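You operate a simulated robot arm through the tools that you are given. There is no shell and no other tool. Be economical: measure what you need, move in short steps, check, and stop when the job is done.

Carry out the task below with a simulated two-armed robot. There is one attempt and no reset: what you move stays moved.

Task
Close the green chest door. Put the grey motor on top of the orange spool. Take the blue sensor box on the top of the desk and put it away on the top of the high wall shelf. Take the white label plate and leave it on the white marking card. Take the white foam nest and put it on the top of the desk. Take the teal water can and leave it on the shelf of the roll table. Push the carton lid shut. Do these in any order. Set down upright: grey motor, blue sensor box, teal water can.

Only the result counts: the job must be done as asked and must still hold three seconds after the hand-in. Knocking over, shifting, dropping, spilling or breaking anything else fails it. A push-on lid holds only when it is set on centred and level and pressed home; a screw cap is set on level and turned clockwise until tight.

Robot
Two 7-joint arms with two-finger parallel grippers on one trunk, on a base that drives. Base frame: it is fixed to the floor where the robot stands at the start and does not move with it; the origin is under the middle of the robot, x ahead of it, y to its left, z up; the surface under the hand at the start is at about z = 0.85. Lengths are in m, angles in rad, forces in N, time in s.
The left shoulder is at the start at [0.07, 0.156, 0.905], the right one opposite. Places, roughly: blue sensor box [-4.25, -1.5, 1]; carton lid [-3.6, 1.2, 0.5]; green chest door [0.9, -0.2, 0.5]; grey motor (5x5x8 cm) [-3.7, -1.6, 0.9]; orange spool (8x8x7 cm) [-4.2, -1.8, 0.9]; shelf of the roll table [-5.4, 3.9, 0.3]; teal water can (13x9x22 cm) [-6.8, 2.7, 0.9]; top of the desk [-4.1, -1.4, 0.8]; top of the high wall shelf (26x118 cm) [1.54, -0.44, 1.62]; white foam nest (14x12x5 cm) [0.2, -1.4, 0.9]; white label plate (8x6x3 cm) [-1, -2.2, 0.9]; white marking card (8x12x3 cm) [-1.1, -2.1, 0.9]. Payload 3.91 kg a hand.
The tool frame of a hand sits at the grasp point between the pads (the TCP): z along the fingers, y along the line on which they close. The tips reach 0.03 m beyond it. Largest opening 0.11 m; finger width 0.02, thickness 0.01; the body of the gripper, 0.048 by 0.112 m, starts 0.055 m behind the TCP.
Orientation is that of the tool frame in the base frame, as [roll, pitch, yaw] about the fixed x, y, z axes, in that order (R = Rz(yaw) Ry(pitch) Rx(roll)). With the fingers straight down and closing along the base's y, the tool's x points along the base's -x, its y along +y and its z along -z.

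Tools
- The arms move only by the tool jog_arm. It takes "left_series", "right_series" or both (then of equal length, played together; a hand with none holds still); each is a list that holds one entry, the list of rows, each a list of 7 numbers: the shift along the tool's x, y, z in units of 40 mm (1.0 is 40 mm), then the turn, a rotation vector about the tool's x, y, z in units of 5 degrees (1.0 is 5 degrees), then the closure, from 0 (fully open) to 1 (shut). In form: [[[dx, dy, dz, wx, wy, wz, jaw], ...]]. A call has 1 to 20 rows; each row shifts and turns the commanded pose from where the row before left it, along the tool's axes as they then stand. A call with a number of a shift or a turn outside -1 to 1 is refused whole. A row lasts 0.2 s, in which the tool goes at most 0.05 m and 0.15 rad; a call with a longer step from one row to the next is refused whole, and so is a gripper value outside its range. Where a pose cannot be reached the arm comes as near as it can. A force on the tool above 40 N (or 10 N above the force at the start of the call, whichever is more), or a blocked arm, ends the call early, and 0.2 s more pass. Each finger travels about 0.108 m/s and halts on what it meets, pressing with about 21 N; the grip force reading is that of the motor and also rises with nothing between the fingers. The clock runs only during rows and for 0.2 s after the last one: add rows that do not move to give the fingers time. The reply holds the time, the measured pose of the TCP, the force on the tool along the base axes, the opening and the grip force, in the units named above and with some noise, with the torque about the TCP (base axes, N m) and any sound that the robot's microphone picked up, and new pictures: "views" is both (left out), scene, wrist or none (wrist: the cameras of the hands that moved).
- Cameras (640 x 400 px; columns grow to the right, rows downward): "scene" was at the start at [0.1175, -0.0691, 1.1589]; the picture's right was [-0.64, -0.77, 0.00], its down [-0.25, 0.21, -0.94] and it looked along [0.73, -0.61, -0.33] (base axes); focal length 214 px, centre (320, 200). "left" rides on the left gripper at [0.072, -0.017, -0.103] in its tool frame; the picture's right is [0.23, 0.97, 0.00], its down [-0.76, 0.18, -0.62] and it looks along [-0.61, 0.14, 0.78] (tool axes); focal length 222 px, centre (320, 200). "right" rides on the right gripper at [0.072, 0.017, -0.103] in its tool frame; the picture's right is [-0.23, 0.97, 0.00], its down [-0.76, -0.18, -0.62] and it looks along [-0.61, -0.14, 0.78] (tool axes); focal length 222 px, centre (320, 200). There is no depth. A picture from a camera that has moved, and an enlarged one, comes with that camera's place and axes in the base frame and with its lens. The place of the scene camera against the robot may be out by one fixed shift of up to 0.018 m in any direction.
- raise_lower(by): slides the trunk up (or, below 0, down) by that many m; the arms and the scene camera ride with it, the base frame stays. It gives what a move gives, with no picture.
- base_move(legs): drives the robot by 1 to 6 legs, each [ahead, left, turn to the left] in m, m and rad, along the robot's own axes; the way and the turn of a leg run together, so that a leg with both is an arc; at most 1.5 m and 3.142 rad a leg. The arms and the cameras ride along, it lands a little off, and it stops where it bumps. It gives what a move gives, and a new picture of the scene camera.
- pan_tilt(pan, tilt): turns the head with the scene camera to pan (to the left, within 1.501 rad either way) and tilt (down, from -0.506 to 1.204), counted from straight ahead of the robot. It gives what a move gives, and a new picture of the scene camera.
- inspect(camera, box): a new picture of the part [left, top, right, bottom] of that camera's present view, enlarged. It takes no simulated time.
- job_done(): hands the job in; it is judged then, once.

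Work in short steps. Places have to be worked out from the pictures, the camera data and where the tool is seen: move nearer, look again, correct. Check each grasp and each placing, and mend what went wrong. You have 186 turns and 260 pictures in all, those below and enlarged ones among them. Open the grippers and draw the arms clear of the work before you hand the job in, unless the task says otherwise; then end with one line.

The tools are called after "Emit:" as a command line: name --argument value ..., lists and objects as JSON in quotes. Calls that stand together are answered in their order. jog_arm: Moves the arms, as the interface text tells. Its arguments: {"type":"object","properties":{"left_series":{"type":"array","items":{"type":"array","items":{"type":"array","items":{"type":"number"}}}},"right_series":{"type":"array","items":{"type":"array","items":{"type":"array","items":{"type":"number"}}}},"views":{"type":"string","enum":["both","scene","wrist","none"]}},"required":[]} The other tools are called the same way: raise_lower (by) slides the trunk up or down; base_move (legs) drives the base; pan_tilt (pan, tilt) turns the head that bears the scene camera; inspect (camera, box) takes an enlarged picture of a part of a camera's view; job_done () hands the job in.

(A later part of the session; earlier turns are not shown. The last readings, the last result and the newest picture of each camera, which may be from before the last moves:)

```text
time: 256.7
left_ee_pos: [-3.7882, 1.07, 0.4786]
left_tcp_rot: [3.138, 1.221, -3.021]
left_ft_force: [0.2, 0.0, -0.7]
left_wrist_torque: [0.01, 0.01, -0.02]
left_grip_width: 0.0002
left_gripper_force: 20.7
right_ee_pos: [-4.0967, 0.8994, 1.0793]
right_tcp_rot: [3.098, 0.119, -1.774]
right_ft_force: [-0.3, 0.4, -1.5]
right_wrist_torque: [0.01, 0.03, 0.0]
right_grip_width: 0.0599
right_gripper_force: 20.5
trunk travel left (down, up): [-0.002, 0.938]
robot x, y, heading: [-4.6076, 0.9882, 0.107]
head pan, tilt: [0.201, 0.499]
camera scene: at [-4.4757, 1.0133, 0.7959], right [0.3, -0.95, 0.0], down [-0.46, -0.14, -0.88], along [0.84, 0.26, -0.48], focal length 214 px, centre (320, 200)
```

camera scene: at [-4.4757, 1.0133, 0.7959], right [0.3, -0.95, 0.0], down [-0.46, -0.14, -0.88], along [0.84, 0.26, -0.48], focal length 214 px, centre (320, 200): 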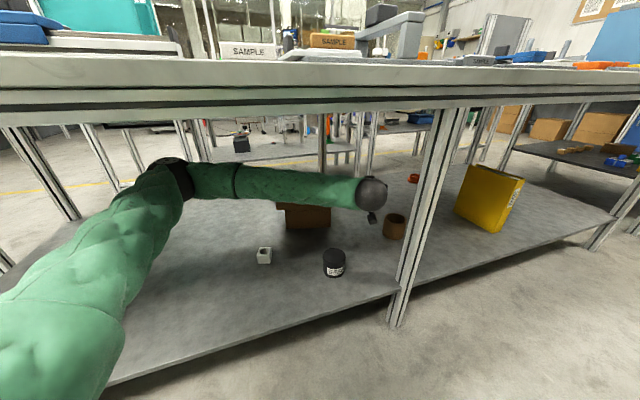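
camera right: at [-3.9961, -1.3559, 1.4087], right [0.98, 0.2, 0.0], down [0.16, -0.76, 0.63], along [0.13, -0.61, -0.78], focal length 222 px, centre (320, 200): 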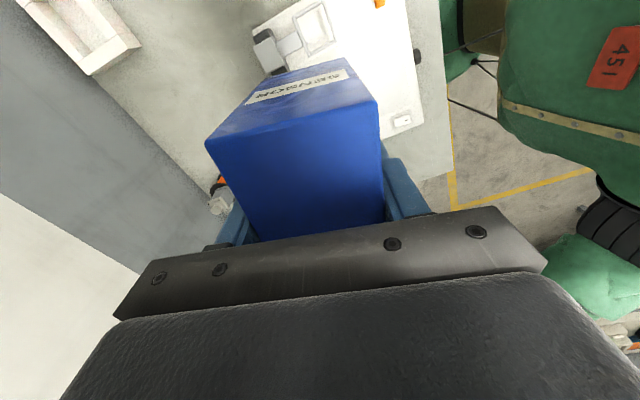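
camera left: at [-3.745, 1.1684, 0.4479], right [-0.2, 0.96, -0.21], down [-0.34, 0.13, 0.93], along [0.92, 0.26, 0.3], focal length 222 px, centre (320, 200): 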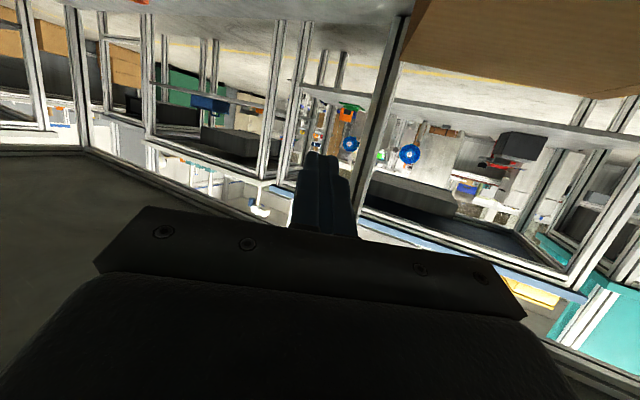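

Lid remains shut. Back the base out 0.34 m, retract the lance, straighten heading and strafe left out of the aisle.

Emit:
base_move --legs '[[-0.36, 0, 0]]'

Emit:
jog_arm --left_series '[[[0.3, 0, -0.85, 0, 0, 0, 1], [0.3, 0, -0.85, 0, 0, 0, 1], [0.3, 0, -0.85, 0, 0, 0, 1], [0.3, 0, -0.85, 0, 0, 0, 1], [0, 0, 0, 0, 0, 0, 1]]]' --views "scene"

```text
time: 259.1
left_ee_pos: [-4.1492, 1.033, 0.4791]
left_tcp_rot: [3.135, 1.221, -3.019]
left_ft_force: [0.6, -0.2, -0.3]
left_wrist_torque: [0.01, 0.01, 0.02]
left_grip_width: 0.0
left_gripper_force: 21.0
right_ee_pos: [-4.4545, 0.8638, 1.0796]
right_tcp_rot: [3.097, 0.118, -1.768]
right_ft_force: [0.3, 0.1, -2.5]
right_wrist_torque: [0.0, 0.01, 0.0]
right_grip_width: 0.0599
right_gripper_force: 21.3
trunk travel left (down, up): [-0.002, 0.938]
robot x, y, heading: [-4.968, 0.9519, 0.108]
head pan, tilt: [0.201, 0.499]
camera scene: at [-4.8357, 0.9755, 0.796], right [0.3, -0.95, 0.0], down [-0.46, -0.15, -0.88], along [0.84, 0.27, -0.48], focal length 214 px, centre (320, 200)
```

scene: 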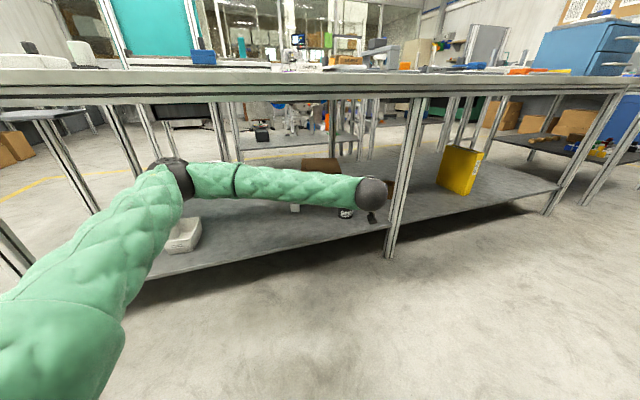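

```text
time: 260.3
left_ee_pos: [-4.2933, 1.0164, 0.4797]
left_tcp_rot: [3.138, 1.223, -3.019]
left_ft_force: [0.5, 0.0, -0.3]
left_wrist_torque: [0.01, -0.04, -0.01]
left_grip_width: 0.0
left_gripper_force: 21.4
right_ee_pos: [-4.4552, 0.8638, 1.0796]
right_tcp_rot: [3.098, 0.118, -1.768]
right_ft_force: [-0.5, -0.4, -2.5]
right_wrist_torque: [-0.01, 0.0, 0.0]
right_grip_width: 0.06
right_gripper_force: 20.8
trunk travel left (down, up): [-0.002, 0.938]
robot x, y, heading: [-4.9663, 0.9502, 0.106]
head pan, tilt: [0.201, 0.499]
camera scene: at [-4.8357, 0.9754, 0.7959], right [0.3, -0.95, 0.0], down [-0.46, -0.15, -0.88], along [0.84, 0.27, -0.48], focal length 214 px, centre (320, 200)
```

scene: 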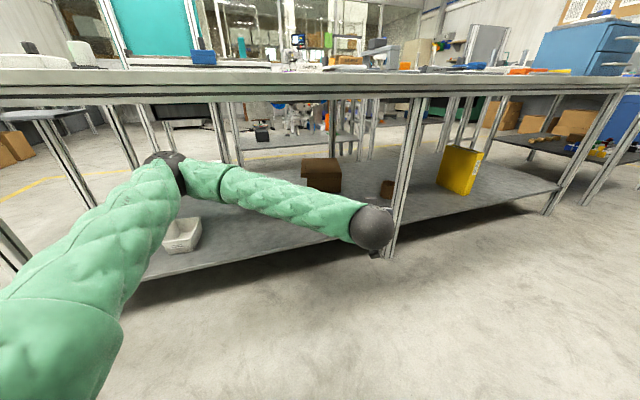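

Carton is shut and nothing else disturbed. Reverse my route: turn left 0.52 and strafe left 1.3 m out of the aisle.

Emit:
base_move --legs '[[0, 0, 0.53], [0, 1.3, 0]]'

Emit:
raise_lower --by 0.6

Emit:
pan_tilt --pan 1.4 --tilt 0.4

```text
time: 268.2
left_ee_pos: [-5.1618, 2.3685, 0.4794]
left_tcp_rot: [3.137, 1.222, -2.505]
left_ft_force: [0.4, 0.6, 0.0]
left_wrist_torque: [0.03, -0.02, -0.02]
left_grip_width: 0.0
left_gripper_force: 21.3
right_ee_pos: [-5.2293, 2.1578, 1.0791]
right_tcp_rot: [3.097, 0.12, -1.257]
right_ft_force: [0.1, 0.2, -2.5]
right_wrist_torque: [0.0, -0.01, -0.02]
right_grip_width: 0.0601
right_gripper_force: 20.8
trunk travel left (down, up): [-0.002, 0.938]
robot x, y, heading: [-5.7177, 1.9798, 0.624]
head pan, tilt: [0.201, 0.499]
camera scene: at [-5.6202, 2.0685, 0.7959], right [0.73, -0.68, 0.0], down [-0.33, -0.35, -0.88], along [0.6, 0.64, -0.48], focal length 214 px, centre (320, 200)
```

scene: 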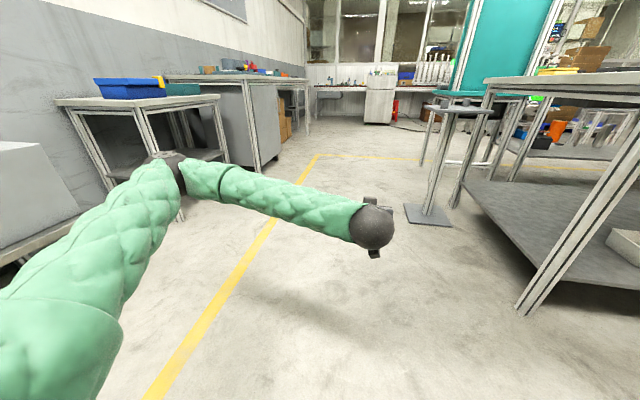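

```text
refused: 0.6 is not a number from -0.4 to 0.4
```

```text
time: 269.6
left_ee_pos: [-5.1619, 2.3694, 0.4796]
left_tcp_rot: [3.136, 1.222, -2.506]
left_ft_force: [-0.1, 0.0, 0.5]
left_wrist_torque: [-0.03, -0.02, -0.02]
left_grip_width: 0.0001
left_gripper_force: 21.2
right_ee_pos: [-5.2293, 2.1579, 1.0802]
right_tcp_rot: [3.096, 0.12, -1.256]
right_ft_force: [0.4, 0.1, -2.3]
right_wrist_torque: [0.01, 0.0, 0.03]
right_grip_width: 0.0598
right_gripper_force: 21.5
trunk travel left (down, up): [-0.002, 0.938]
robot x, y, heading: [-5.7196, 1.9851, 0.624]
head pan, tilt: [1.4, 0.4]
camera scene: at [-5.7224, 2.0853, 0.8051], right [0.9, 0.43, 0.0], down [0.17, -0.35, -0.92], along [-0.4, 0.83, -0.39], focal length 214 px, centre (320, 200)
```

scene: 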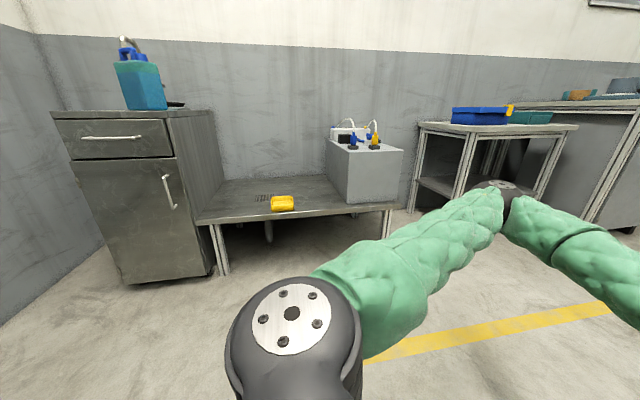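

Teal can is on the grey cabinet in the corner; the roll table (blue tray on top, shelf below) is to its right. Raise the trunk, move clear of the bench corner, turn left to face that wall.

Emit:
raise_lower --by 0.4

Emit:
base_move --legs '[[0.25, 0.1, 0], [0, 0, 1.54]]'

Emit:
pan_tilt --pan 0.3 --tilt 0.5

```text
time: 273.4
left_ee_pos: [-5.1621, 2.369, 0.8798]
left_tcp_rot: [3.136, 1.221, -2.505]
left_ft_force: [0.6, 0.3, -0.3]
left_wrist_torque: [0.0, 0.0, 0.01]
left_grip_width: 0.0001
left_gripper_force: 20.8
right_ee_pos: [-5.2288, 2.1573, 1.4795]
right_tcp_rot: [3.098, 0.119, -1.257]
right_ft_force: [-0.7, -0.1, -2.3]
right_wrist_torque: [0.01, 0.01, -0.03]
right_grip_width: 0.0596
right_gripper_force: 20.7
trunk travel left (down, up): [-0.402, 0.538]
robot x, y, heading: [-5.7197, 1.9807, 0.626]
head pan, tilt: [1.4, 0.4]
```

```text
time: 279.1
left_ee_pos: [-5.9438, 2.7814, 0.8793]
left_tcp_rot: [3.138, 1.221, -0.967]
left_ft_force: [0.2, 0.6, -0.4]
left_wrist_torque: [-0.02, -0.01, -0.01]
left_grip_width: 0.0
left_gripper_force: 20.6
right_ee_pos: [-5.7336, 2.7054, 1.479]
right_tcp_rot: [3.097, 0.119, 0.282]
right_ft_force: [0.5, 1.0, -2.3]
right_wrist_torque: [-0.01, -0.01, 0.03]
right_grip_width: 0.0596
right_gripper_force: 21.2
trunk travel left (down, up): [-0.402, 0.538]
robot x, y, heading: [-5.5715, 2.21, 2.155]
head pan, tilt: [1.4, 0.4]
camera scene: at [-5.6919, 2.2068, 1.2051], right [-0.4, 0.91, 0.0], down [0.36, 0.16, -0.92], along [-0.84, -0.37, -0.39], focal length 214 px, centre (320, 200)
```

scene: 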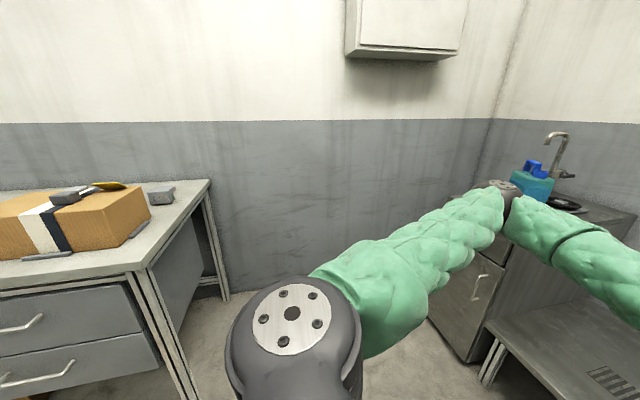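

```text
time: 280.4
left_ee_pos: [-5.9441, 2.78, 0.8783]
left_tcp_rot: [3.137, 1.221, -0.966]
left_ft_force: [-0.1, 0.3, -0.6]
left_wrist_torque: [0.0, -0.01, -0.05]
left_grip_width: 0.0
left_gripper_force: 20.8
right_ee_pos: [-5.7336, 2.7056, 1.4802]
right_tcp_rot: [3.098, 0.119, 0.283]
right_ft_force: [1.0, -0.3, -2.8]
right_wrist_torque: [0.0, -0.01, 0.01]
right_grip_width: 0.0598
right_gripper_force: 21.7
trunk travel left (down, up): [-0.402, 0.538]
robot x, y, heading: [-5.5744, 2.2119, 2.163]
head pan, tilt: [0.3, 0.499]
camera scene: at [-5.6776, 2.3017, 1.1959], right [0.63, 0.78, 0.0], down [0.37, -0.3, -0.88], along [-0.68, 0.55, -0.48], focal length 214 px, centre (320, 200)
```

scene: 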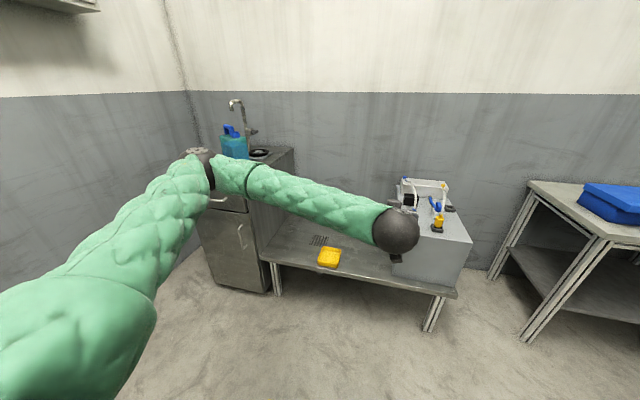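

The can stands on a sink cabinet near a tap. Zoom for its details and the roll table.

Emit:
inspect --camera "scene" --box '[180, 80, 320, 180]'

Emit:
pan_tilt --pan -0.5 --tilt 0.5

```text
4.00 times, centred on (250, 130) of scene
camera zoom: at [-5.6776, 2.3017, 1.1959], right [0.63, 0.78, 0.0], down [0.37, -0.3, -0.88], along [-0.68, 0.55, -0.48], focal length 858 px, centre (600, 480)
```

zoom: 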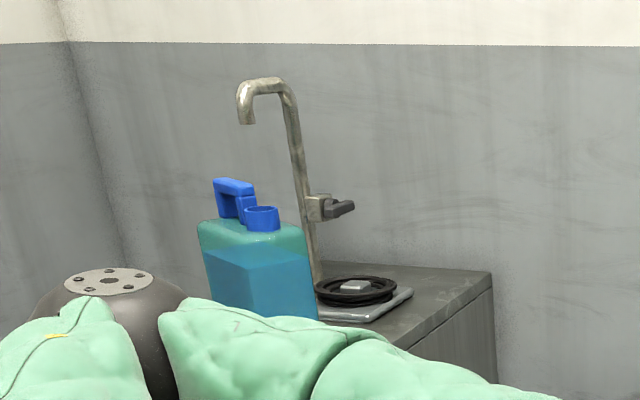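

```text
time: 281.5
left_ee_pos: [-5.9432, 2.7817, 0.88]
left_tcp_rot: [3.136, 1.222, -0.966]
left_ft_force: [0.2, 0.5, 0.8]
left_wrist_torque: [0.0, -0.02, 0.02]
left_grip_width: 0.0
left_gripper_force: 21.2
right_ee_pos: [-5.7335, 2.7052, 1.4796]
right_tcp_rot: [3.098, 0.122, 0.281]
right_ft_force: [0.6, -0.2, -2.0]
right_wrist_torque: [0.03, -0.02, -0.03]
right_grip_width: 0.0599
right_gripper_force: 21.2
trunk travel left (down, up): [-0.402, 0.538]
robot x, y, heading: [-5.5742, 2.2117, 2.157]
head pan, tilt: [-0.499, 0.499]
camera scene: at [-5.6151, 2.335, 1.1959], right [1.0, 0.09, 0.0], down [0.04, -0.48, -0.88], along [-0.08, 0.87, -0.48], focal length 214 px, centre (320, 200)
```

scene: 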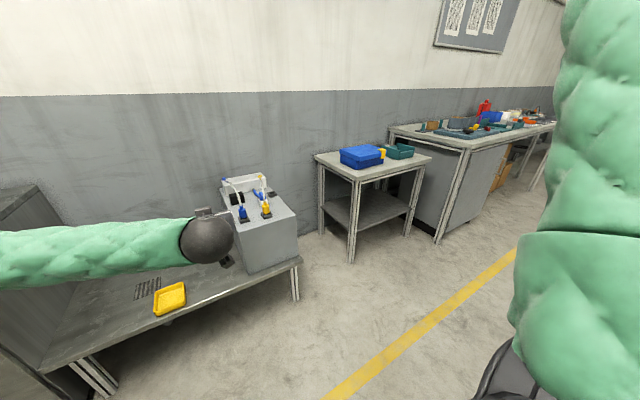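

Can centre ≈(-6.83,2.655), its long axis roughly along base x, so I must grip its 9 cm width with the tool pointing about heading 188°. I'll shift the left hand left and yaw it ~64° left here in open space.

Emit:
jog_arm --left_series '[[[0, 0.95, -0.15, 0, 0, 0, 0.5], [0, 0.95, -0.15, 0, 0, 0, 0], [0, 0.95, -0.15, 0, 0, 0, 0], [0, 0.95, -0.15, 0, 0, 0, 0], [0, 0.95, -0.15, 0, 0, 0, 0], [0, 0.95, -0.15, 0, 0, 0, 0], [0, 0, 0, -0.92, 0, -0.335, 0], [0, 0, 0, -0.92, 0, -0.335, 0], [0, 0, 0, -0.92, 0, -0.335, 0], [0, 0, 0, -0.92, 0, -0.335, 0], [0, 0, 0, -0.92, 0, -0.335, 0], [0, 0, 0, -0.92, 0, -0.335, 0], [0, 0, 0, -0.92, 0, -0.335, 0], [0, 0, 0, -0.92, 0, -0.335, 0], [0, 0, 0, -0.92, 0, -0.335, 0], [0, 0, 0, -0.92, 0, -0.335, 0], [0, 0, 0, -0.92, 0, -0.335, 0], [0, 0, 0, -0.92, 0, -0.335, 0], [0, 0, 0, -0.92, 0, -0.335, 0], [0, 0, 0, 0, 0, 0, 0]]]' --views "none"

Emit:
pan_tilt --pan 0.6 --tilt 0.5

```text
time: 285.7
left_ee_pos: [-6.1118, 2.6225, 0.8926]
left_tcp_rot: [-3.14, 1.222, 0.153]
left_ft_force: [0.2, 0.6, 0.5]
left_wrist_torque: [0.03, -0.01, 0.02]
left_grip_width: 0.1102
left_gripper_force: 0.1
right_ee_pos: [-5.7338, 2.7057, 1.4799]
right_tcp_rot: [3.098, 0.119, 0.282]
right_ft_force: [0.2, -0.6, -1.3]
right_wrist_torque: [-0.01, 0.0, 0.01]
right_grip_width: 0.0599
right_gripper_force: 21.1
trunk travel left (down, up): [-0.402, 0.538]
robot x, y, heading: [-5.5705, 2.2084, 2.163]
head pan, tilt: [-0.499, 0.499]
```

```text
time: 287.1
left_ee_pos: [-6.1116, 2.6229, 0.8919]
left_tcp_rot: [3.141, 1.221, 0.149]
left_ft_force: [0.4, 0.3, 0.3]
left_wrist_torque: [-0.04, 0.01, 0.01]
left_grip_width: 0.1101
left_gripper_force: 0.1
right_ee_pos: [-5.7332, 2.7062, 1.4798]
right_tcp_rot: [3.1, 0.118, 0.284]
right_ft_force: [0.6, -0.7, -2.7]
right_wrist_torque: [0.01, -0.05, -0.03]
right_grip_width: 0.0601
right_gripper_force: 20.8
trunk travel left (down, up): [-0.402, 0.538]
robot x, y, heading: [-5.5742, 2.2122, 2.163]
head pan, tilt: [0.6, 0.499]
camera scene: at [-5.6913, 2.2784, 1.1959], right [0.37, 0.93, 0.0], down [0.44, -0.18, -0.88], along [-0.81, 0.33, -0.48], focal length 214 px, centre (320, 200)
```

scene: 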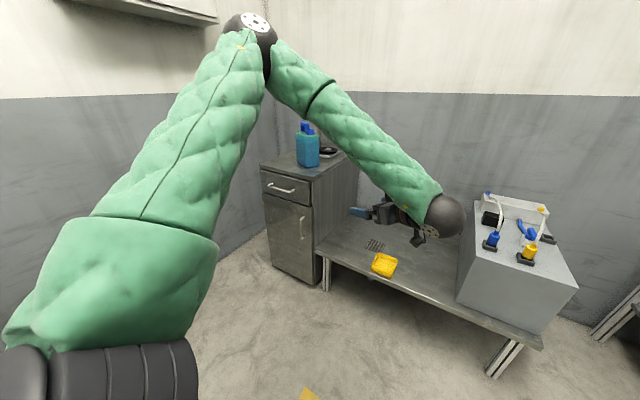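

Reconfigured well; fingers point toward the can. Zoom on the can for exact pose.

Emit:
inspect --camera "scene" --box '[250, 100, 370, 200]'

Emit:
inspect --camera "left" --box '[0, 0, 640, 400]'

```text
4.00 times, centred on (310, 150) of scene
camera zoom: at [-5.6913, 2.2784, 1.1959], right [0.37, 0.93, 0.0], down [0.44, -0.18, -0.88], along [-0.81, 0.33, -0.48], focal length 858 px, centre (360, 400)
```

zoom: 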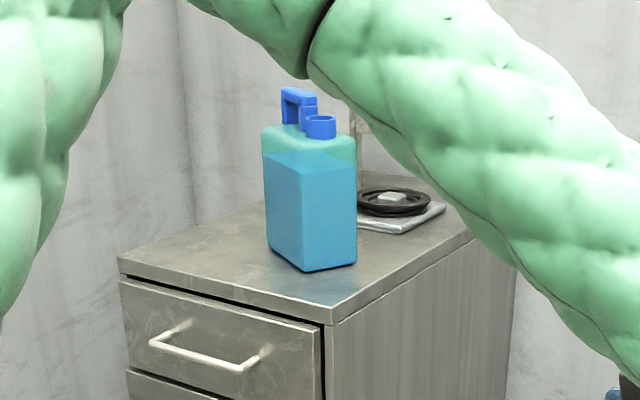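

```text
1.00 times, centred on (320, 200) of left (not enlarged: the box is as wide or as high as the picture)
camera zoom: at [-5.9932, 2.6573, 0.8599], right [0.22, -0.95, -0.21], down [0.35, -0.13, 0.93], along [-0.91, -0.28, 0.3], focal length 222 px, centre (320, 200)
```

zoom: 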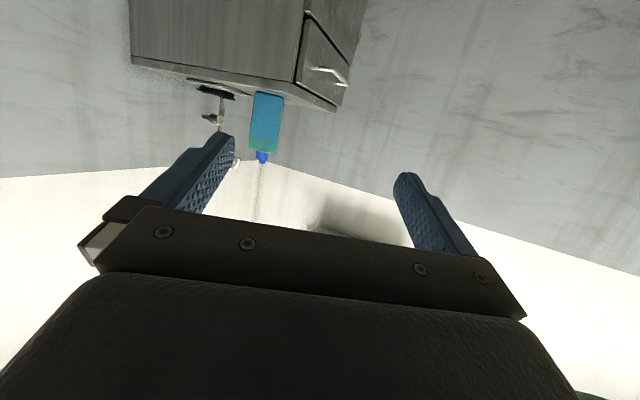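

Can centre ≈(-6.84,2.658), base z≈0.78, and its long axis matches the tool direction. Move the base toward it (ahead 0.31, left 0.34).

Emit:
base_move --legs '[[0.31, 0.34, 0]]'

Emit:
inspect --camera "left" --box '[0, 0, 640, 400]'

```text
time: 289.8
left_ee_pos: [-6.5713, 2.6941, 0.8929]
left_tcp_rot: [-3.141, 1.222, 0.151]
left_ft_force: [-0.1, -0.3, -0.9]
left_wrist_torque: [0.0, 0.0, -0.01]
left_grip_width: 0.1099
left_gripper_force: 0.0
right_ee_pos: [-6.1942, 2.779, 1.4788]
right_tcp_rot: [3.097, 0.118, 0.284]
right_ft_force: [-0.5, 0.8, -2.2]
right_wrist_torque: [-0.03, -0.01, 0.05]
right_grip_width: 0.0596
right_gripper_force: 20.8
trunk travel left (down, up): [-0.402, 0.538]
robot x, y, heading: [-6.0344, 2.2852, 2.164]
head pan, tilt: [0.6, 0.499]
camera scene: at [-6.1514, 2.3503, 1.1958], right [0.37, 0.93, 0.0], down [0.45, -0.18, -0.88], along [-0.81, 0.33, -0.48], focal length 214 px, centre (320, 200)
```

scene: 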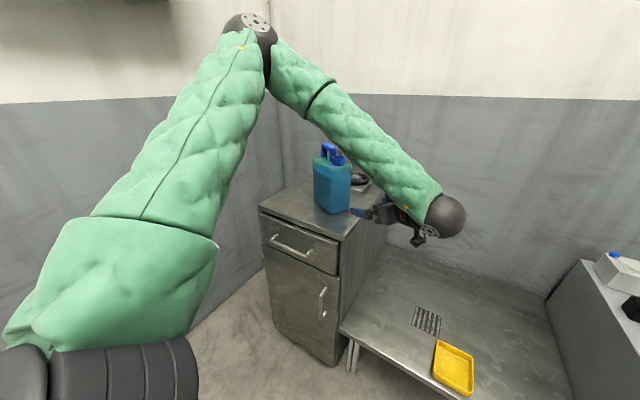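

```text
1.00 times, centred on (320, 200) of left (not enlarged: the box is as wide or as high as the picture)
camera zoom: at [-6.4534, 2.7289, 0.8595], right [0.22, -0.95, -0.21], down [0.35, -0.13, 0.93], along [-0.91, -0.28, 0.3], focal length 222 px, centre (320, 200)
```

zoom: 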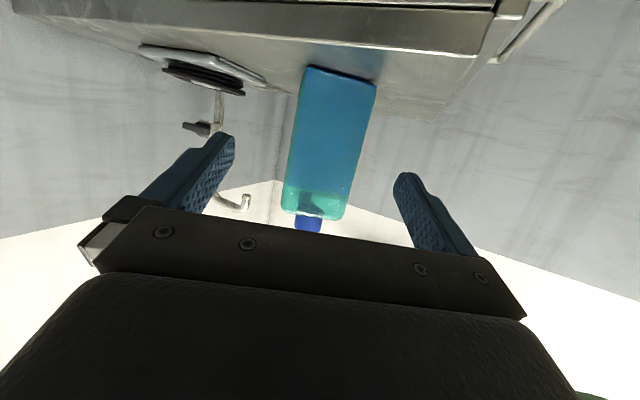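

Near face is ~0.19 m ahead and ~2 cm left of my grip line per the wrist view. Correct left 2 cm and go forward 8 cm, then re-check.

Emit:
jog_arm --left_series '[[[-0.34, 0.25, 0.94, 0, 0, 0, 0], [-0.34, 0.25, 0.94, 0, 0, 0, 0], [0, 0, 0, 0, 0, 0, 0]]]'

Emit:
inspect --camera "scene" --box '[290, 130, 410, 230]'

```text
time: 290.6
left_ee_pos: [-6.6458, 2.664, 0.8932]
left_tcp_rot: [3.141, 1.224, 0.149]
left_ft_force: [0.2, -0.6, 0.3]
left_wrist_torque: [0.0, 0.02, 0.0]
left_grip_width: 0.1099
left_gripper_force: 0.1
right_ee_pos: [-6.1922, 2.7788, 1.4788]
right_tcp_rot: [3.097, 0.12, 0.284]
right_ft_force: [1.0, 0.8, -2.1]
right_wrist_torque: [-0.01, 0.01, 0.01]
right_grip_width: 0.0598
right_gripper_force: 21.3
trunk travel left (down, up): [-0.402, 0.538]
robot x, y, heading: [-6.0349, 2.279, 2.153]
head pan, tilt: [0.6, 0.499]
camera scene: at [-6.1501, 2.3506, 1.196], right [0.37, 0.93, 0.0], down [0.44, -0.18, -0.88], along [-0.81, 0.33, -0.48], focal length 214 px, centre (320, 200)
camera left: at [-6.5281, 2.698, 0.8603], right [0.22, -0.95, -0.21], down [0.35, -0.13, 0.93], along [-0.91, -0.28, 0.3], focal length 222 px, centre (320, 200)
```

scene: 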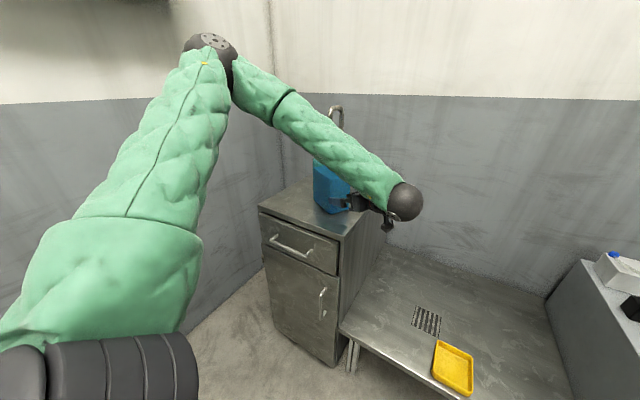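
left: 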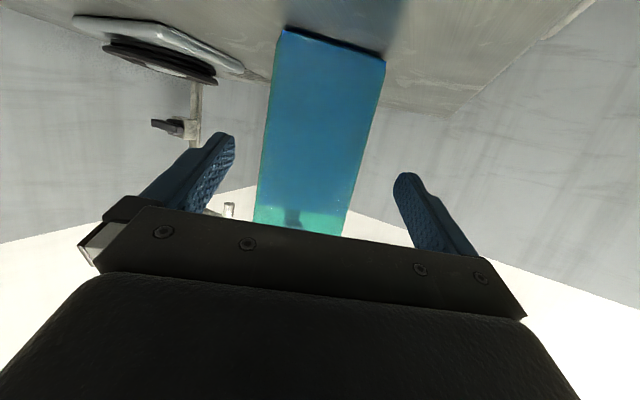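

```text
4.00 times, centred on (350, 180) of scene
camera zoom: at [-6.1501, 2.3506, 1.196], right [0.37, 0.93, 0.0], down [0.44, -0.18, -0.88], along [-0.81, 0.33, -0.48], focal length 858 px, centre (200, 280)
```

zoom: 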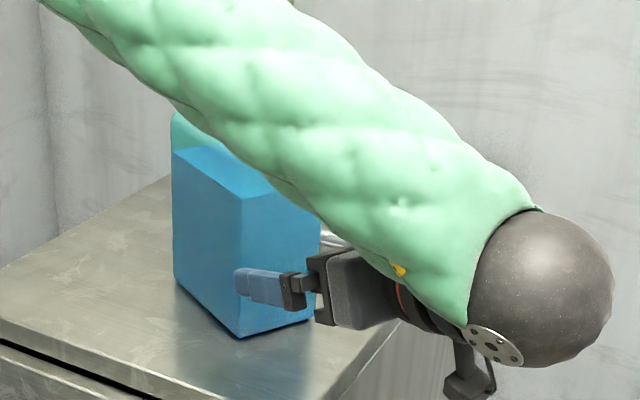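

Centred and square now; near face 9 cm ahead. Advance 13 cm with fingers either side.

Emit:
jog_arm --left_series '[[[-0.28, 0, 0.76, 0, 0, 0, 0], [-0.28, 0, 0.76, 0, 0, 0, 0], [-0.28, 0, 0.76, 0, 0, 0, 0], [-0.28, 0, 0.76, 0, 0, 0, 0], [0, 0, 0, 0, 0, 0, 0]]]'

Emit:
inspect --camera "scene" --box '[280, 120, 420, 230]'

```text
time: 291.8
left_ee_pos: [-6.7754, 2.644, 0.8925]
left_tcp_rot: [3.141, 1.224, 0.15]
left_ft_force: [0.6, 0.1, 0.8]
left_wrist_torque: [0.0, -0.01, 0.0]
left_grip_width: 0.11
left_gripper_force: 0.1
right_ee_pos: [-6.1933, 2.7782, 1.479]
right_tcp_rot: [3.098, 0.12, 0.283]
right_ft_force: [0.2, 0.1, -1.5]
right_wrist_torque: [0.01, 0.03, 0.04]
right_grip_width: 0.0597
right_gripper_force: 21.0
trunk travel left (down, up): [-0.402, 0.538]
robot x, y, heading: [-6.0355, 2.281, 2.161]
head pan, tilt: [0.6, 0.499]
camera scene: at [-6.1503, 2.3504, 1.196], right [0.37, 0.93, 0.0], down [0.44, -0.18, -0.88], along [-0.81, 0.33, -0.48], focal length 214 px, centre (320, 200)
camera left: at [-6.6577, 2.6783, 0.8599], right [0.22, -0.95, -0.21], down [0.35, -0.13, 0.93], along [-0.91, -0.28, 0.3], focal length 222 px, centre (320, 200)
```

scene: 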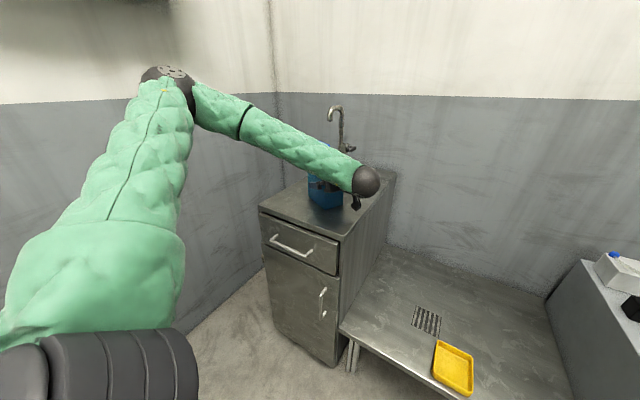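
left: 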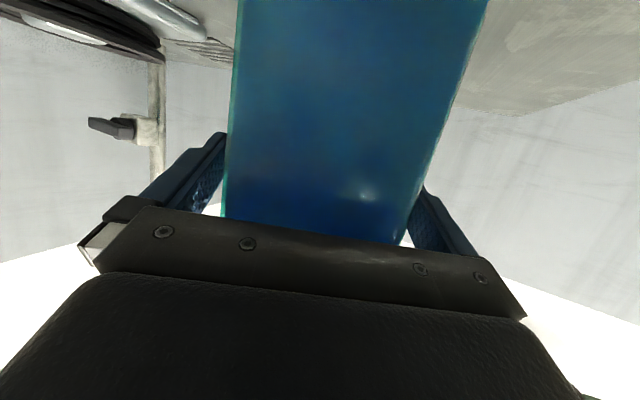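

```text
3.64 times, centred on (350, 175) of scene
camera zoom: at [-6.1503, 2.3504, 1.196], right [0.37, 0.93, 0.0], down [0.44, -0.18, -0.88], along [-0.81, 0.33, -0.48], focal length 780 px, centre (211, 291)
```

zoom: 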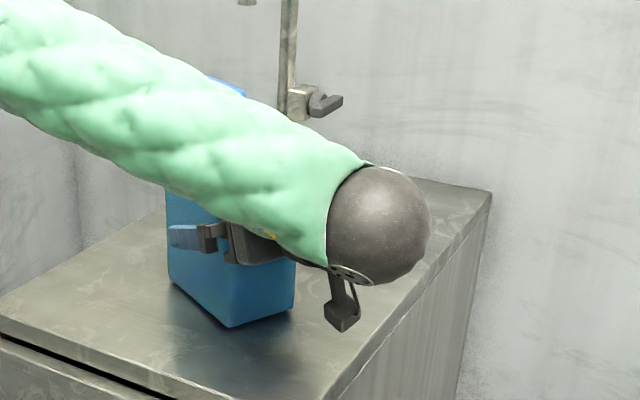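

The can is between the fingers. Close.

Emit:
jog_arm --left_series '[[[0, 0, 0, 0, 0, 0, 0.2], [0, 0, 0, 0, 0, 0, 0.4], [0, 0, 0, 0, 0, 0, 0.7], [0, 0, 0, 0, 0, 0, 1], [0, 0, 0, 0, 0, 0, 1]]]' --views "wrist"

```text
time: 293.0
left_ee_pos: [-6.7749, 2.6431, 0.8919]
left_tcp_rot: [-3.138, 1.22, 0.148]
left_ft_force: [-4.7, 1.2, 1.0]
left_wrist_torque: [-0.04, 0.56, -0.31]
left_grip_width: 0.0848
left_gripper_force: 21.1
right_ee_pos: [-6.1933, 2.7773, 1.4796]
right_tcp_rot: [3.097, 0.118, 0.284]
right_ft_force: [-1.1, -0.5, -2.0]
right_wrist_torque: [-0.01, 0.03, 0.02]
right_grip_width: 0.0598
right_gripper_force: 21.4
trunk travel left (down, up): [-0.402, 0.538]
robot x, y, heading: [-6.0323, 2.2842, 2.16]
head pan, tilt: [0.6, 0.499]
camera left: at [-6.6577, 2.6782, 0.8597], right [0.22, -0.95, -0.21], down [0.35, -0.13, 0.93], along [-0.91, -0.28, 0.3], focal length 222 px, centre (320, 200)
```

left: 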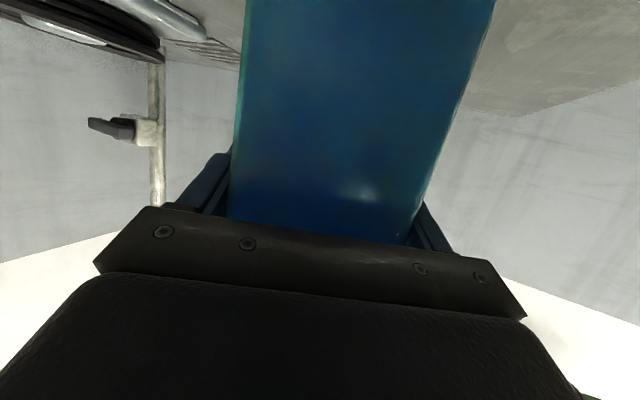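

Gripped (85 mm). Lift gently with the trunk.

Emit:
raise_lower --by 0.1

Emit:
inspect --camera "scene" --box '[260, 100, 420, 230]'

```text
time: 294.4
left_ee_pos: [-6.7766, 2.6448, 0.9899]
left_tcp_rot: [3.141, 1.222, 0.146]
left_ft_force: [0.2, 0.3, -14.0]
left_wrist_torque: [0.06, -0.32, -0.02]
left_grip_width: 0.0851
left_gripper_force: 21.0
right_ee_pos: [-6.1948, 2.7788, 1.5791]
right_tcp_rot: [3.098, 0.118, 0.281]
right_ft_force: [-0.5, 0.6, -1.6]
right_wrist_torque: [0.01, -0.02, -0.05]
right_grip_width: 0.0599
right_gripper_force: 20.8
trunk travel left (down, up): [-0.502, 0.438]
robot x, y, heading: [-6.0312, 2.2852, 2.152]
head pan, tilt: [0.6, 0.499]
```

```text
3.08 times, centred on (340, 165) of scene
camera zoom: at [-6.152, 2.3508, 1.2956], right [0.37, 0.93, 0.0], down [0.45, -0.18, -0.88], along [-0.81, 0.33, -0.48], focal length 660 px, centre (258, 308)
```

zoom: 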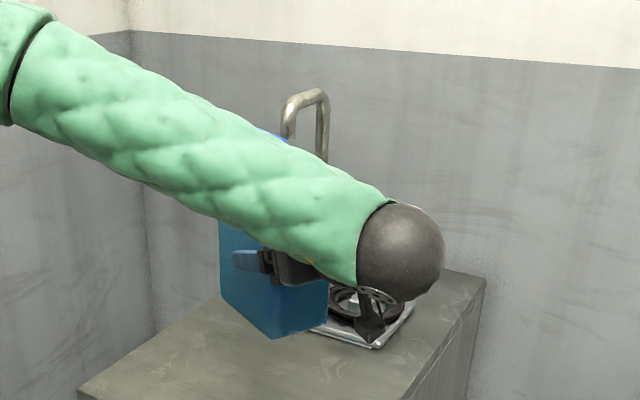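

Can is held and level. Retreat along the grip direction by 0.5 m.

Emit:
base_move --legs '[[-0.21, -0.45, 0]]'

Emit:
jog_arm --left_series '[[[0, 0, 0, 0.75, 0, 0.273, 1], [0, 0, 0, 0.75, 0, 0.273, 1], [0, 0, 0, 0.75, 0, 0.273, 1], [0, 0, 0, 0.75, 0, 0.273, 1], [0, 0, 0, 0.75, 0, 0.273, 1], [0, 0, 0, 0.75, 0, 0.273, 1], [0, 0, 0, 0.75, 0, 0.273, 1], [0, 0, 0, 0.75, 0, 0.273, 1], [0, 0, 0, 0.75, 0, 0.273, 1], [0, 0, 0, 0.75, 0, 0.273, 1], [0, 0, 0, 0.75, 0, 0.273, 1], [0, 0, 0, 0.75, 0, 0.273, 1], [0, 0, 0, 0.75, 0, 0.273, 1], [0, 0, 0, 0.75, 0, 0.273, 1], [0, 0, 0, 0.75, 0, 0.273, 1], [0, 0, 0, 0.75, 0, 0.273, 1], [0, 0, 0, 0, 0, 0, 1]]]' --views "scene"

```text
time: 297.3
left_ee_pos: [-6.2837, 2.7216, 0.9912]
left_tcp_rot: [3.139, 1.221, 0.146]
left_ft_force: [1.0, -0.1, -12.7]
left_wrist_torque: [0.08, -0.34, 0.01]
left_grip_width: 0.0851
left_gripper_force: 21.0
right_ee_pos: [-5.7026, 2.8562, 1.5779]
right_tcp_rot: [3.097, 0.12, 0.283]
right_ft_force: [0.3, 0.5, -2.7]
right_wrist_torque: [-0.02, 0.02, 0.02]
right_grip_width: 0.0601
right_gripper_force: 20.7
trunk travel left (down, up): [-0.502, 0.438]
robot x, y, heading: [-5.5445, 2.3594, 2.161]
head pan, tilt: [0.6, 0.499]
camera scene: at [-5.6599, 2.4281, 1.2958], right [0.37, 0.93, 0.0], down [0.44, -0.18, -0.88], along [-0.81, 0.33, -0.48], focal length 214 px, centre (320, 200)
```

scene: 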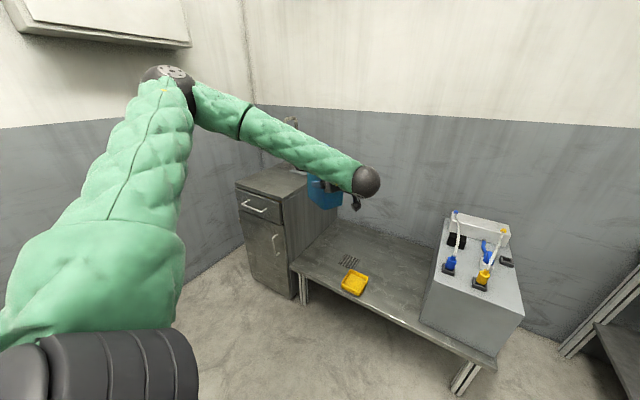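

```text
time: 300.9
left_ee_pos: [-6.2843, 2.7215, 0.9913]
left_tcp_rot: [3.136, 1.22, -0.969]
left_ft_force: [0.2, 0.4, -13.5]
left_wrist_torque: [-0.28, -0.22, 0.01]
left_grip_width: 0.0851
left_gripper_force: 21.2
right_ee_pos: [-5.703, 2.8566, 1.5794]
right_tcp_rot: [3.098, 0.117, 0.283]
right_ft_force: [0.3, 0.3, -1.9]
right_wrist_torque: [-0.01, 0.02, -0.01]
right_grip_width: 0.06
right_gripper_force: 21.0
trunk travel left (down, up): [-0.502, 0.438]
robot x, y, heading: [-5.538, 2.3609, 2.159]
head pan, tilt: [0.6, 0.499]
camera scene: at [-5.6603, 2.4283, 1.2958], right [0.37, 0.93, 0.0], down [0.45, -0.18, -0.88], along [-0.81, 0.33, -0.48], focal length 214 px, centre (320, 200)
```

scene: 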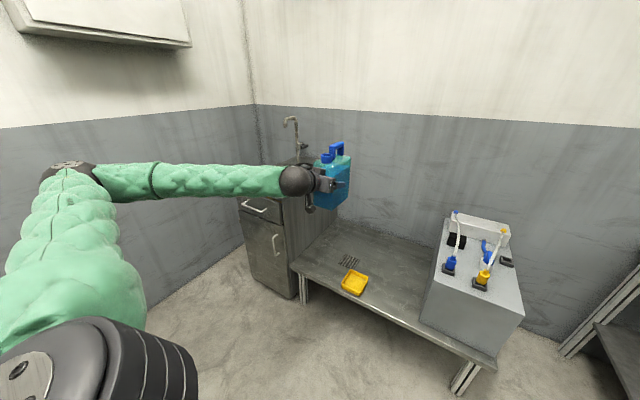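

Can upright with tool facing the wall. Bring the hand to the front of the body, then drive right toward the roll table.

Emit:
jog_arm --left_series '[[[0, -0.8, 0, 0, 0, 0, 1], [0, -0.8, 0, 0, 0, 0, 1], [0, -0.8, 0, 0, 0, 0, 1], [0, -0.8, 0, 0, 0, 0, 1], [0, -0.8, 0, 0, 0, 0, 1], [0, -0.8, 0, 0, 0, 0, 1], [0, -0.8, 0, 0, 0, 0, 1], [0, -0.8, 0, 0, 0, 0, 1], [0, 0, 0, 0, 0, 0, 1]]]' --views "none"

Emit:
base_move --legs '[[-0.15, -0.6, 0], [0.15, -0.57, 0]]'

Emit:
pan_tilt --pan 0.0 --tilt 0.6

```text
time: 302.9
left_ee_pos: [-6.0724, 2.8675, 0.9904]
left_tcp_rot: [3.138, 1.222, -0.967]
left_ft_force: [0.3, 0.7, -13.7]
left_wrist_torque: [-0.29, -0.22, 0.02]
left_grip_width: 0.085
left_gripper_force: 20.5
right_ee_pos: [-5.7026, 2.8556, 1.5796]
right_tcp_rot: [3.098, 0.12, 0.282]
right_ft_force: [-0.3, -0.6, -2.1]
right_wrist_torque: [-0.01, -0.05, 0.03]
right_grip_width: 0.0597
right_gripper_force: 21.1
trunk travel left (down, up): [-0.502, 0.438]
robot x, y, heading: [-5.5412, 2.3591, 2.159]
head pan, tilt: [0.6, 0.499]
```

```text
time: 309.3
left_ee_pos: [-5.1113, 3.5137, 0.9911]
left_tcp_rot: [3.135, 1.221, -0.969]
left_ft_force: [-0.6, 0.3, -13.5]
left_wrist_torque: [-0.28, -0.19, 0.01]
left_grip_width: 0.0852
left_gripper_force: 21.0
right_ee_pos: [-4.7414, 3.505, 1.5786]
right_tcp_rot: [3.097, 0.121, 0.287]
right_ft_force: [-0.2, 0.1, -1.8]
right_wrist_torque: [-0.01, -0.04, 0.0]
right_grip_width: 0.0603
right_gripper_force: 20.4
trunk travel left (down, up): [-0.502, 0.438]
robot x, y, heading: [-4.5788, 3.0096, 2.164]
head pan, tilt: [0.6, 0.499]
camera scene: at [-4.6972, 3.0763, 1.2958], right [0.37, 0.93, 0.0], down [0.45, -0.18, -0.88], along [-0.82, 0.32, -0.48], focal length 214 px, centre (320, 200)
```

scene: 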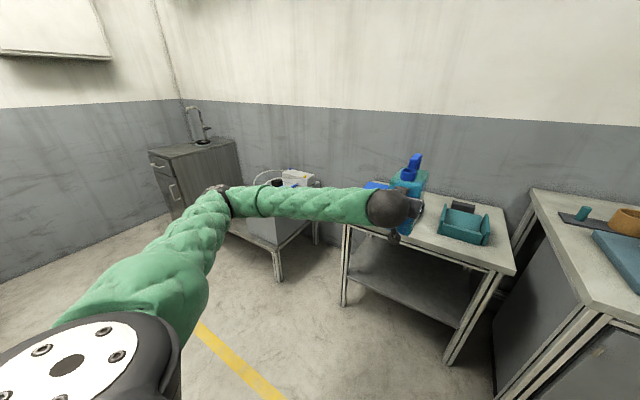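

```text
time: 310.3
left_ee_pos: [-5.1121, 3.5131, 0.9909]
left_tcp_rot: [3.137, 1.22, -0.967]
left_ft_force: [-0.1, -0.3, -13.1]
left_wrist_torque: [-0.31, -0.17, -0.02]
left_grip_width: 0.0851
left_gripper_force: 21.1
right_ee_pos: [-4.7419, 3.5044, 1.5796]
right_tcp_rot: [3.097, 0.116, 0.285]
right_ft_force: [0.1, 0.8, -1.7]
right_wrist_torque: [-0.01, -0.05, 0.01]
right_grip_width: 0.0601
right_gripper_force: 21.1
trunk travel left (down, up): [-0.502, 0.438]
robot x, y, heading: [-4.5812, 3.0074, 2.163]
head pan, tilt: [0.0, 0.6]
camera scene: at [-4.6623, 3.1155, 1.2867], right [0.83, 0.56, 0.0], down [0.32, -0.47, -0.82], along [-0.46, 0.68, -0.57], focal length 214 px, centre (320, 200)
```

scene: 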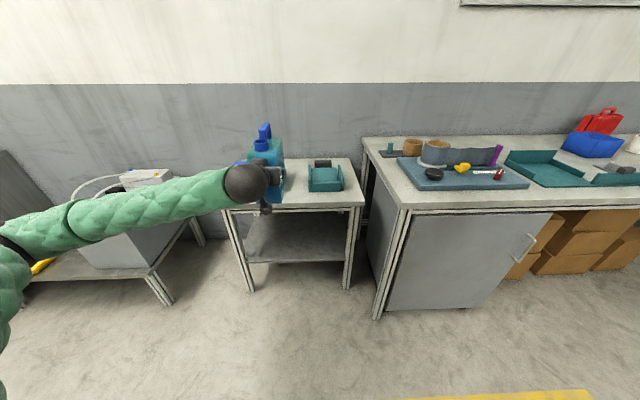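

Roll table: front edge 0.975 m ahead, shelf z≈0.28, underside ≈0.64; my hand is already aligned with its middle. Lower the trunk in front of it.

Emit:
raise_lower --by -0.4

Emit:
raise_lower --by -0.1

Emit:
pan_tilt --pan 0.1 --tilt 0.4

```text
time: 314.1
left_ee_pos: [-5.1112, 3.5128, 0.5919]
left_tcp_rot: [3.137, 1.22, -0.968]
left_ft_force: [0.0, 0.2, -14.0]
left_wrist_torque: [-0.28, -0.22, 0.01]
left_grip_width: 0.0851
left_gripper_force: 20.7
right_ee_pos: [-4.74, 3.5026, 1.1792]
right_tcp_rot: [3.098, 0.121, 0.287]
right_ft_force: [-1.0, 0.5, -1.7]
right_wrist_torque: [0.0, -0.03, 0.0]
right_grip_width: 0.0598
right_gripper_force: 20.9
trunk travel left (down, up): [-0.102, 0.838]
robot x, y, heading: [-4.5801, 3.0073, 2.162]
head pan, tilt: [0.0, 0.6]
```

```text
time: 315.4
left_ee_pos: [-5.1107, 3.514, 0.4906]
left_tcp_rot: [3.135, 1.221, -0.968]
left_ft_force: [-0.6, 1.2, -13.7]
left_wrist_torque: [-0.29, -0.21, 0.0]
left_grip_width: 0.0848
left_gripper_force: 21.0
right_ee_pos: [-4.7411, 3.5041, 1.0792]
right_tcp_rot: [3.099, 0.12, 0.286]
right_ft_force: [1.1, 0.5, -1.9]
right_wrist_torque: [-0.03, 0.0, 0.0]
right_grip_width: 0.0599
right_gripper_force: 20.8
trunk travel left (down, up): [-0.002, 0.938]
robot x, y, heading: [-4.5788, 3.0062, 2.166]
head pan, tilt: [0.0, 0.6]
```

```text
time: 316.2
left_ee_pos: [-5.1114, 3.5132, 0.4899]
left_tcp_rot: [3.135, 1.22, -0.968]
left_ft_force: [0.4, -0.2, -14.2]
left_wrist_torque: [-0.26, -0.17, -0.01]
left_grip_width: 0.085
left_gripper_force: 21.0
right_ee_pos: [-4.741, 3.503, 1.0786]
right_tcp_rot: [3.097, 0.12, 0.288]
right_ft_force: [0.0, 1.1, -2.9]
right_wrist_torque: [-0.01, 0.0, -0.01]
right_grip_width: 0.0602
right_gripper_force: 21.5
trunk travel left (down, up): [-0.002, 0.938]
robot x, y, heading: [-4.5844, 3.0074, 2.167]
head pan, tilt: [0.099, 0.4]
camera scene: at [-4.6716, 3.113, 0.8049], right [0.77, 0.64, 0.0], down [0.25, -0.3, -0.92], along [-0.59, 0.71, -0.39], focal length 214 px, centre (320, 200)
```

scene: 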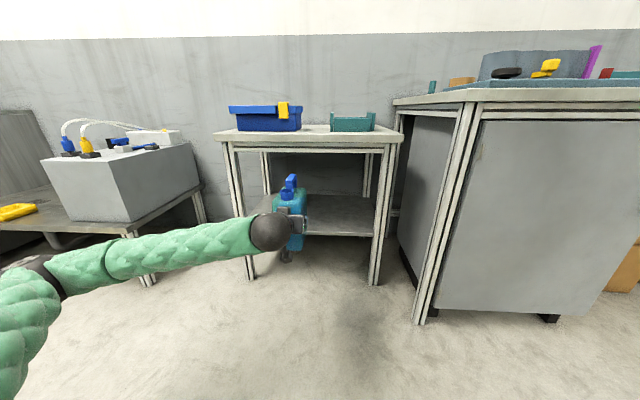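

Clear opening ahead: rail underside ≈0.65, shelf ≈0.28. Lower the hand 5 cm, then drive ahead 0.40 to insert the can.

Emit:
jog_arm --left_series '[[[0.59, 0, 0.21, 0, 0, 0, 1], [0.59, 0, 0.21, 0, 0, 0, 1], [0, 0, 0, 0, 0, 0, 1]]]' --views "none"

Emit:
base_move --legs '[[0.4, 0, -0.01]]'

```text
time: 316.9
left_ee_pos: [-5.1025, 3.5033, 0.3789]
left_tcp_rot: [3.135, 1.122, -0.969]
left_ft_force: [-1.1, 0.2, -12.9]
left_wrist_torque: [-0.29, -0.17, 0.02]
left_grip_width: 0.0852
left_gripper_force: 20.8
right_ee_pos: [-4.7394, 3.5039, 1.08]
right_tcp_rot: [3.097, 0.119, 0.283]
right_ft_force: [-1.1, -0.3, -3.4]
right_wrist_torque: [0.0, -0.07, -0.01]
right_grip_width: 0.0599
right_gripper_force: 21.4
trunk travel left (down, up): [-0.002, 0.938]
robot x, y, heading: [-4.5762, 3.0073, 2.167]
head pan, tilt: [0.099, 0.4]
stopped in row 3 (left hand): the force on the tool passed its limit at 54 N (the readings are from after the stop); the commanded pose is now the measured one
```

```text
time: 318.6
left_ee_pos: [-5.2142, 3.6911, 0.3841]
left_tcp_rot: [3.138, 1.127, -0.986]
left_ft_force: [7.4, -9.5, -4.6]
left_wrist_torque: [-0.7, 0.05, 0.47]
left_grip_width: 0.0859
left_gripper_force: 21.2
right_ee_pos: [-4.8579, 3.6916, 1.0777]
right_tcp_rot: [3.097, 0.118, 0.274]
right_ft_force: [-1.3, -0.4, -3.1]
right_wrist_torque: [0.01, 0.02, -0.03]
right_grip_width: 0.0599
right_gripper_force: 21.2
trunk travel left (down, up): [-0.002, 0.938]
robot x, y, heading: [-4.7014, 3.1977, 2.155]
head pan, tilt: [0.099, 0.4]
stopped in leg 1: the force on the tool passed its limit at 188 N (the readings are from after the stop); the commanded pose is now the measured one
camera scene: at [-4.7934, 3.2996, 0.8045], right [0.78, 0.63, 0.0], down [0.25, -0.3, -0.92], along [-0.58, 0.72, -0.39], focal length 214 px, centre (320, 200)
```

scene: 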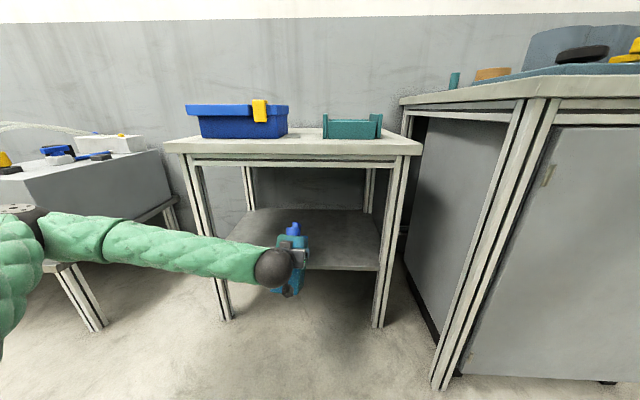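

The arm sagged lower than commanded and the can touched the shelf's front edge. Back off 0.12 m and assess.

Emit:
base_move --legs '[[-0.15, 0, 0]]'

Emit:
inspect --camera "left" --box '[0, 0, 640, 400]'

Emit:
inspect --camera "scene" --box '[180, 80, 420, 320]'

```text
time: 320.0
left_ee_pos: [-5.1315, 3.5656, 0.3844]
left_tcp_rot: [3.136, 1.127, -0.984]
left_ft_force: [1.2, 0.0, -13.5]
left_wrist_torque: [0.05, 0.04, -0.02]
left_grip_width: 0.0852
left_gripper_force: 21.5
right_ee_pos: [-4.7742, 3.5663, 1.0781]
right_tcp_rot: [3.096, 0.119, 0.27]
right_ft_force: [-0.5, -0.2, -2.2]
right_wrist_torque: [0.01, 0.02, 0.02]
right_grip_width: 0.06
right_gripper_force: 21.1
trunk travel left (down, up): [-0.002, 0.938]
robot x, y, heading: [-4.6225, 3.0689, 2.144]
head pan, tilt: [0.099, 0.4]
camera scene: at [-4.7099, 3.1726, 0.805], right [0.78, 0.63, 0.0], down [0.24, -0.3, -0.92], along [-0.58, 0.72, -0.39], focal length 214 px, centre (320, 200)
```

scene: 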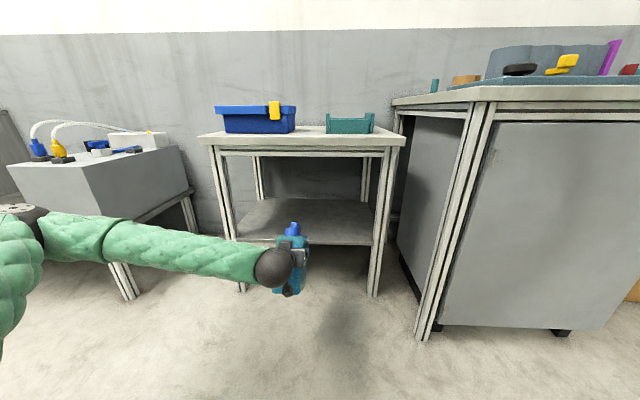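

```text
1.00 times, centred on (320, 200) of left (not enlarged: the box is as wide or as high as the picture)
camera zoom: at [-5.0486, 3.4715, 0.3645], right [-0.76, -0.62, -0.2], down [-0.01, -0.29, 0.96], along [-0.65, 0.73, 0.21], focal length 222 px, centre (320, 200)
```

zoom: 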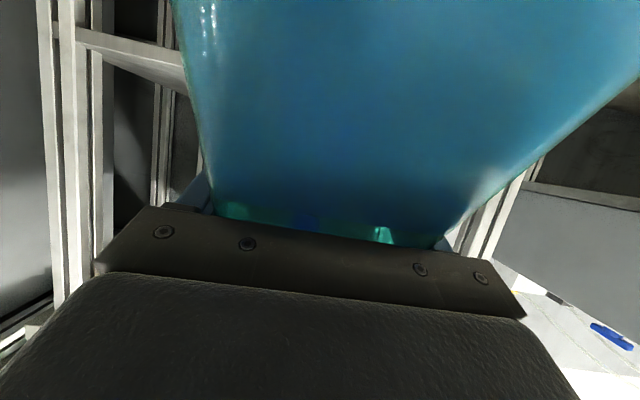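

```text
1.67 times, centred on (300, 200) of scene
camera zoom: at [-4.7099, 3.1726, 0.805], right [0.78, 0.63, 0.0], down [0.24, -0.3, -0.92], along [-0.58, 0.72, -0.39], focal length 358 px, centre (353, 200)
```

zoom: 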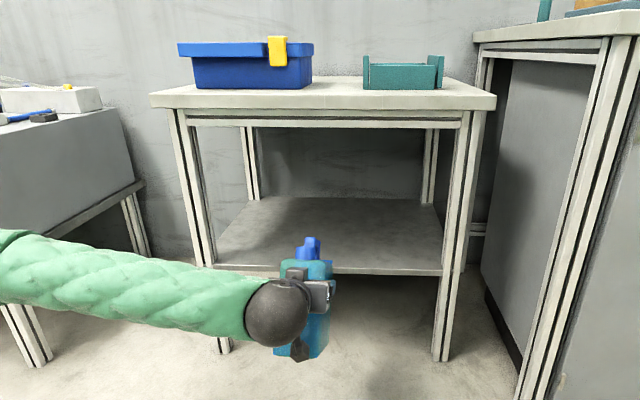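

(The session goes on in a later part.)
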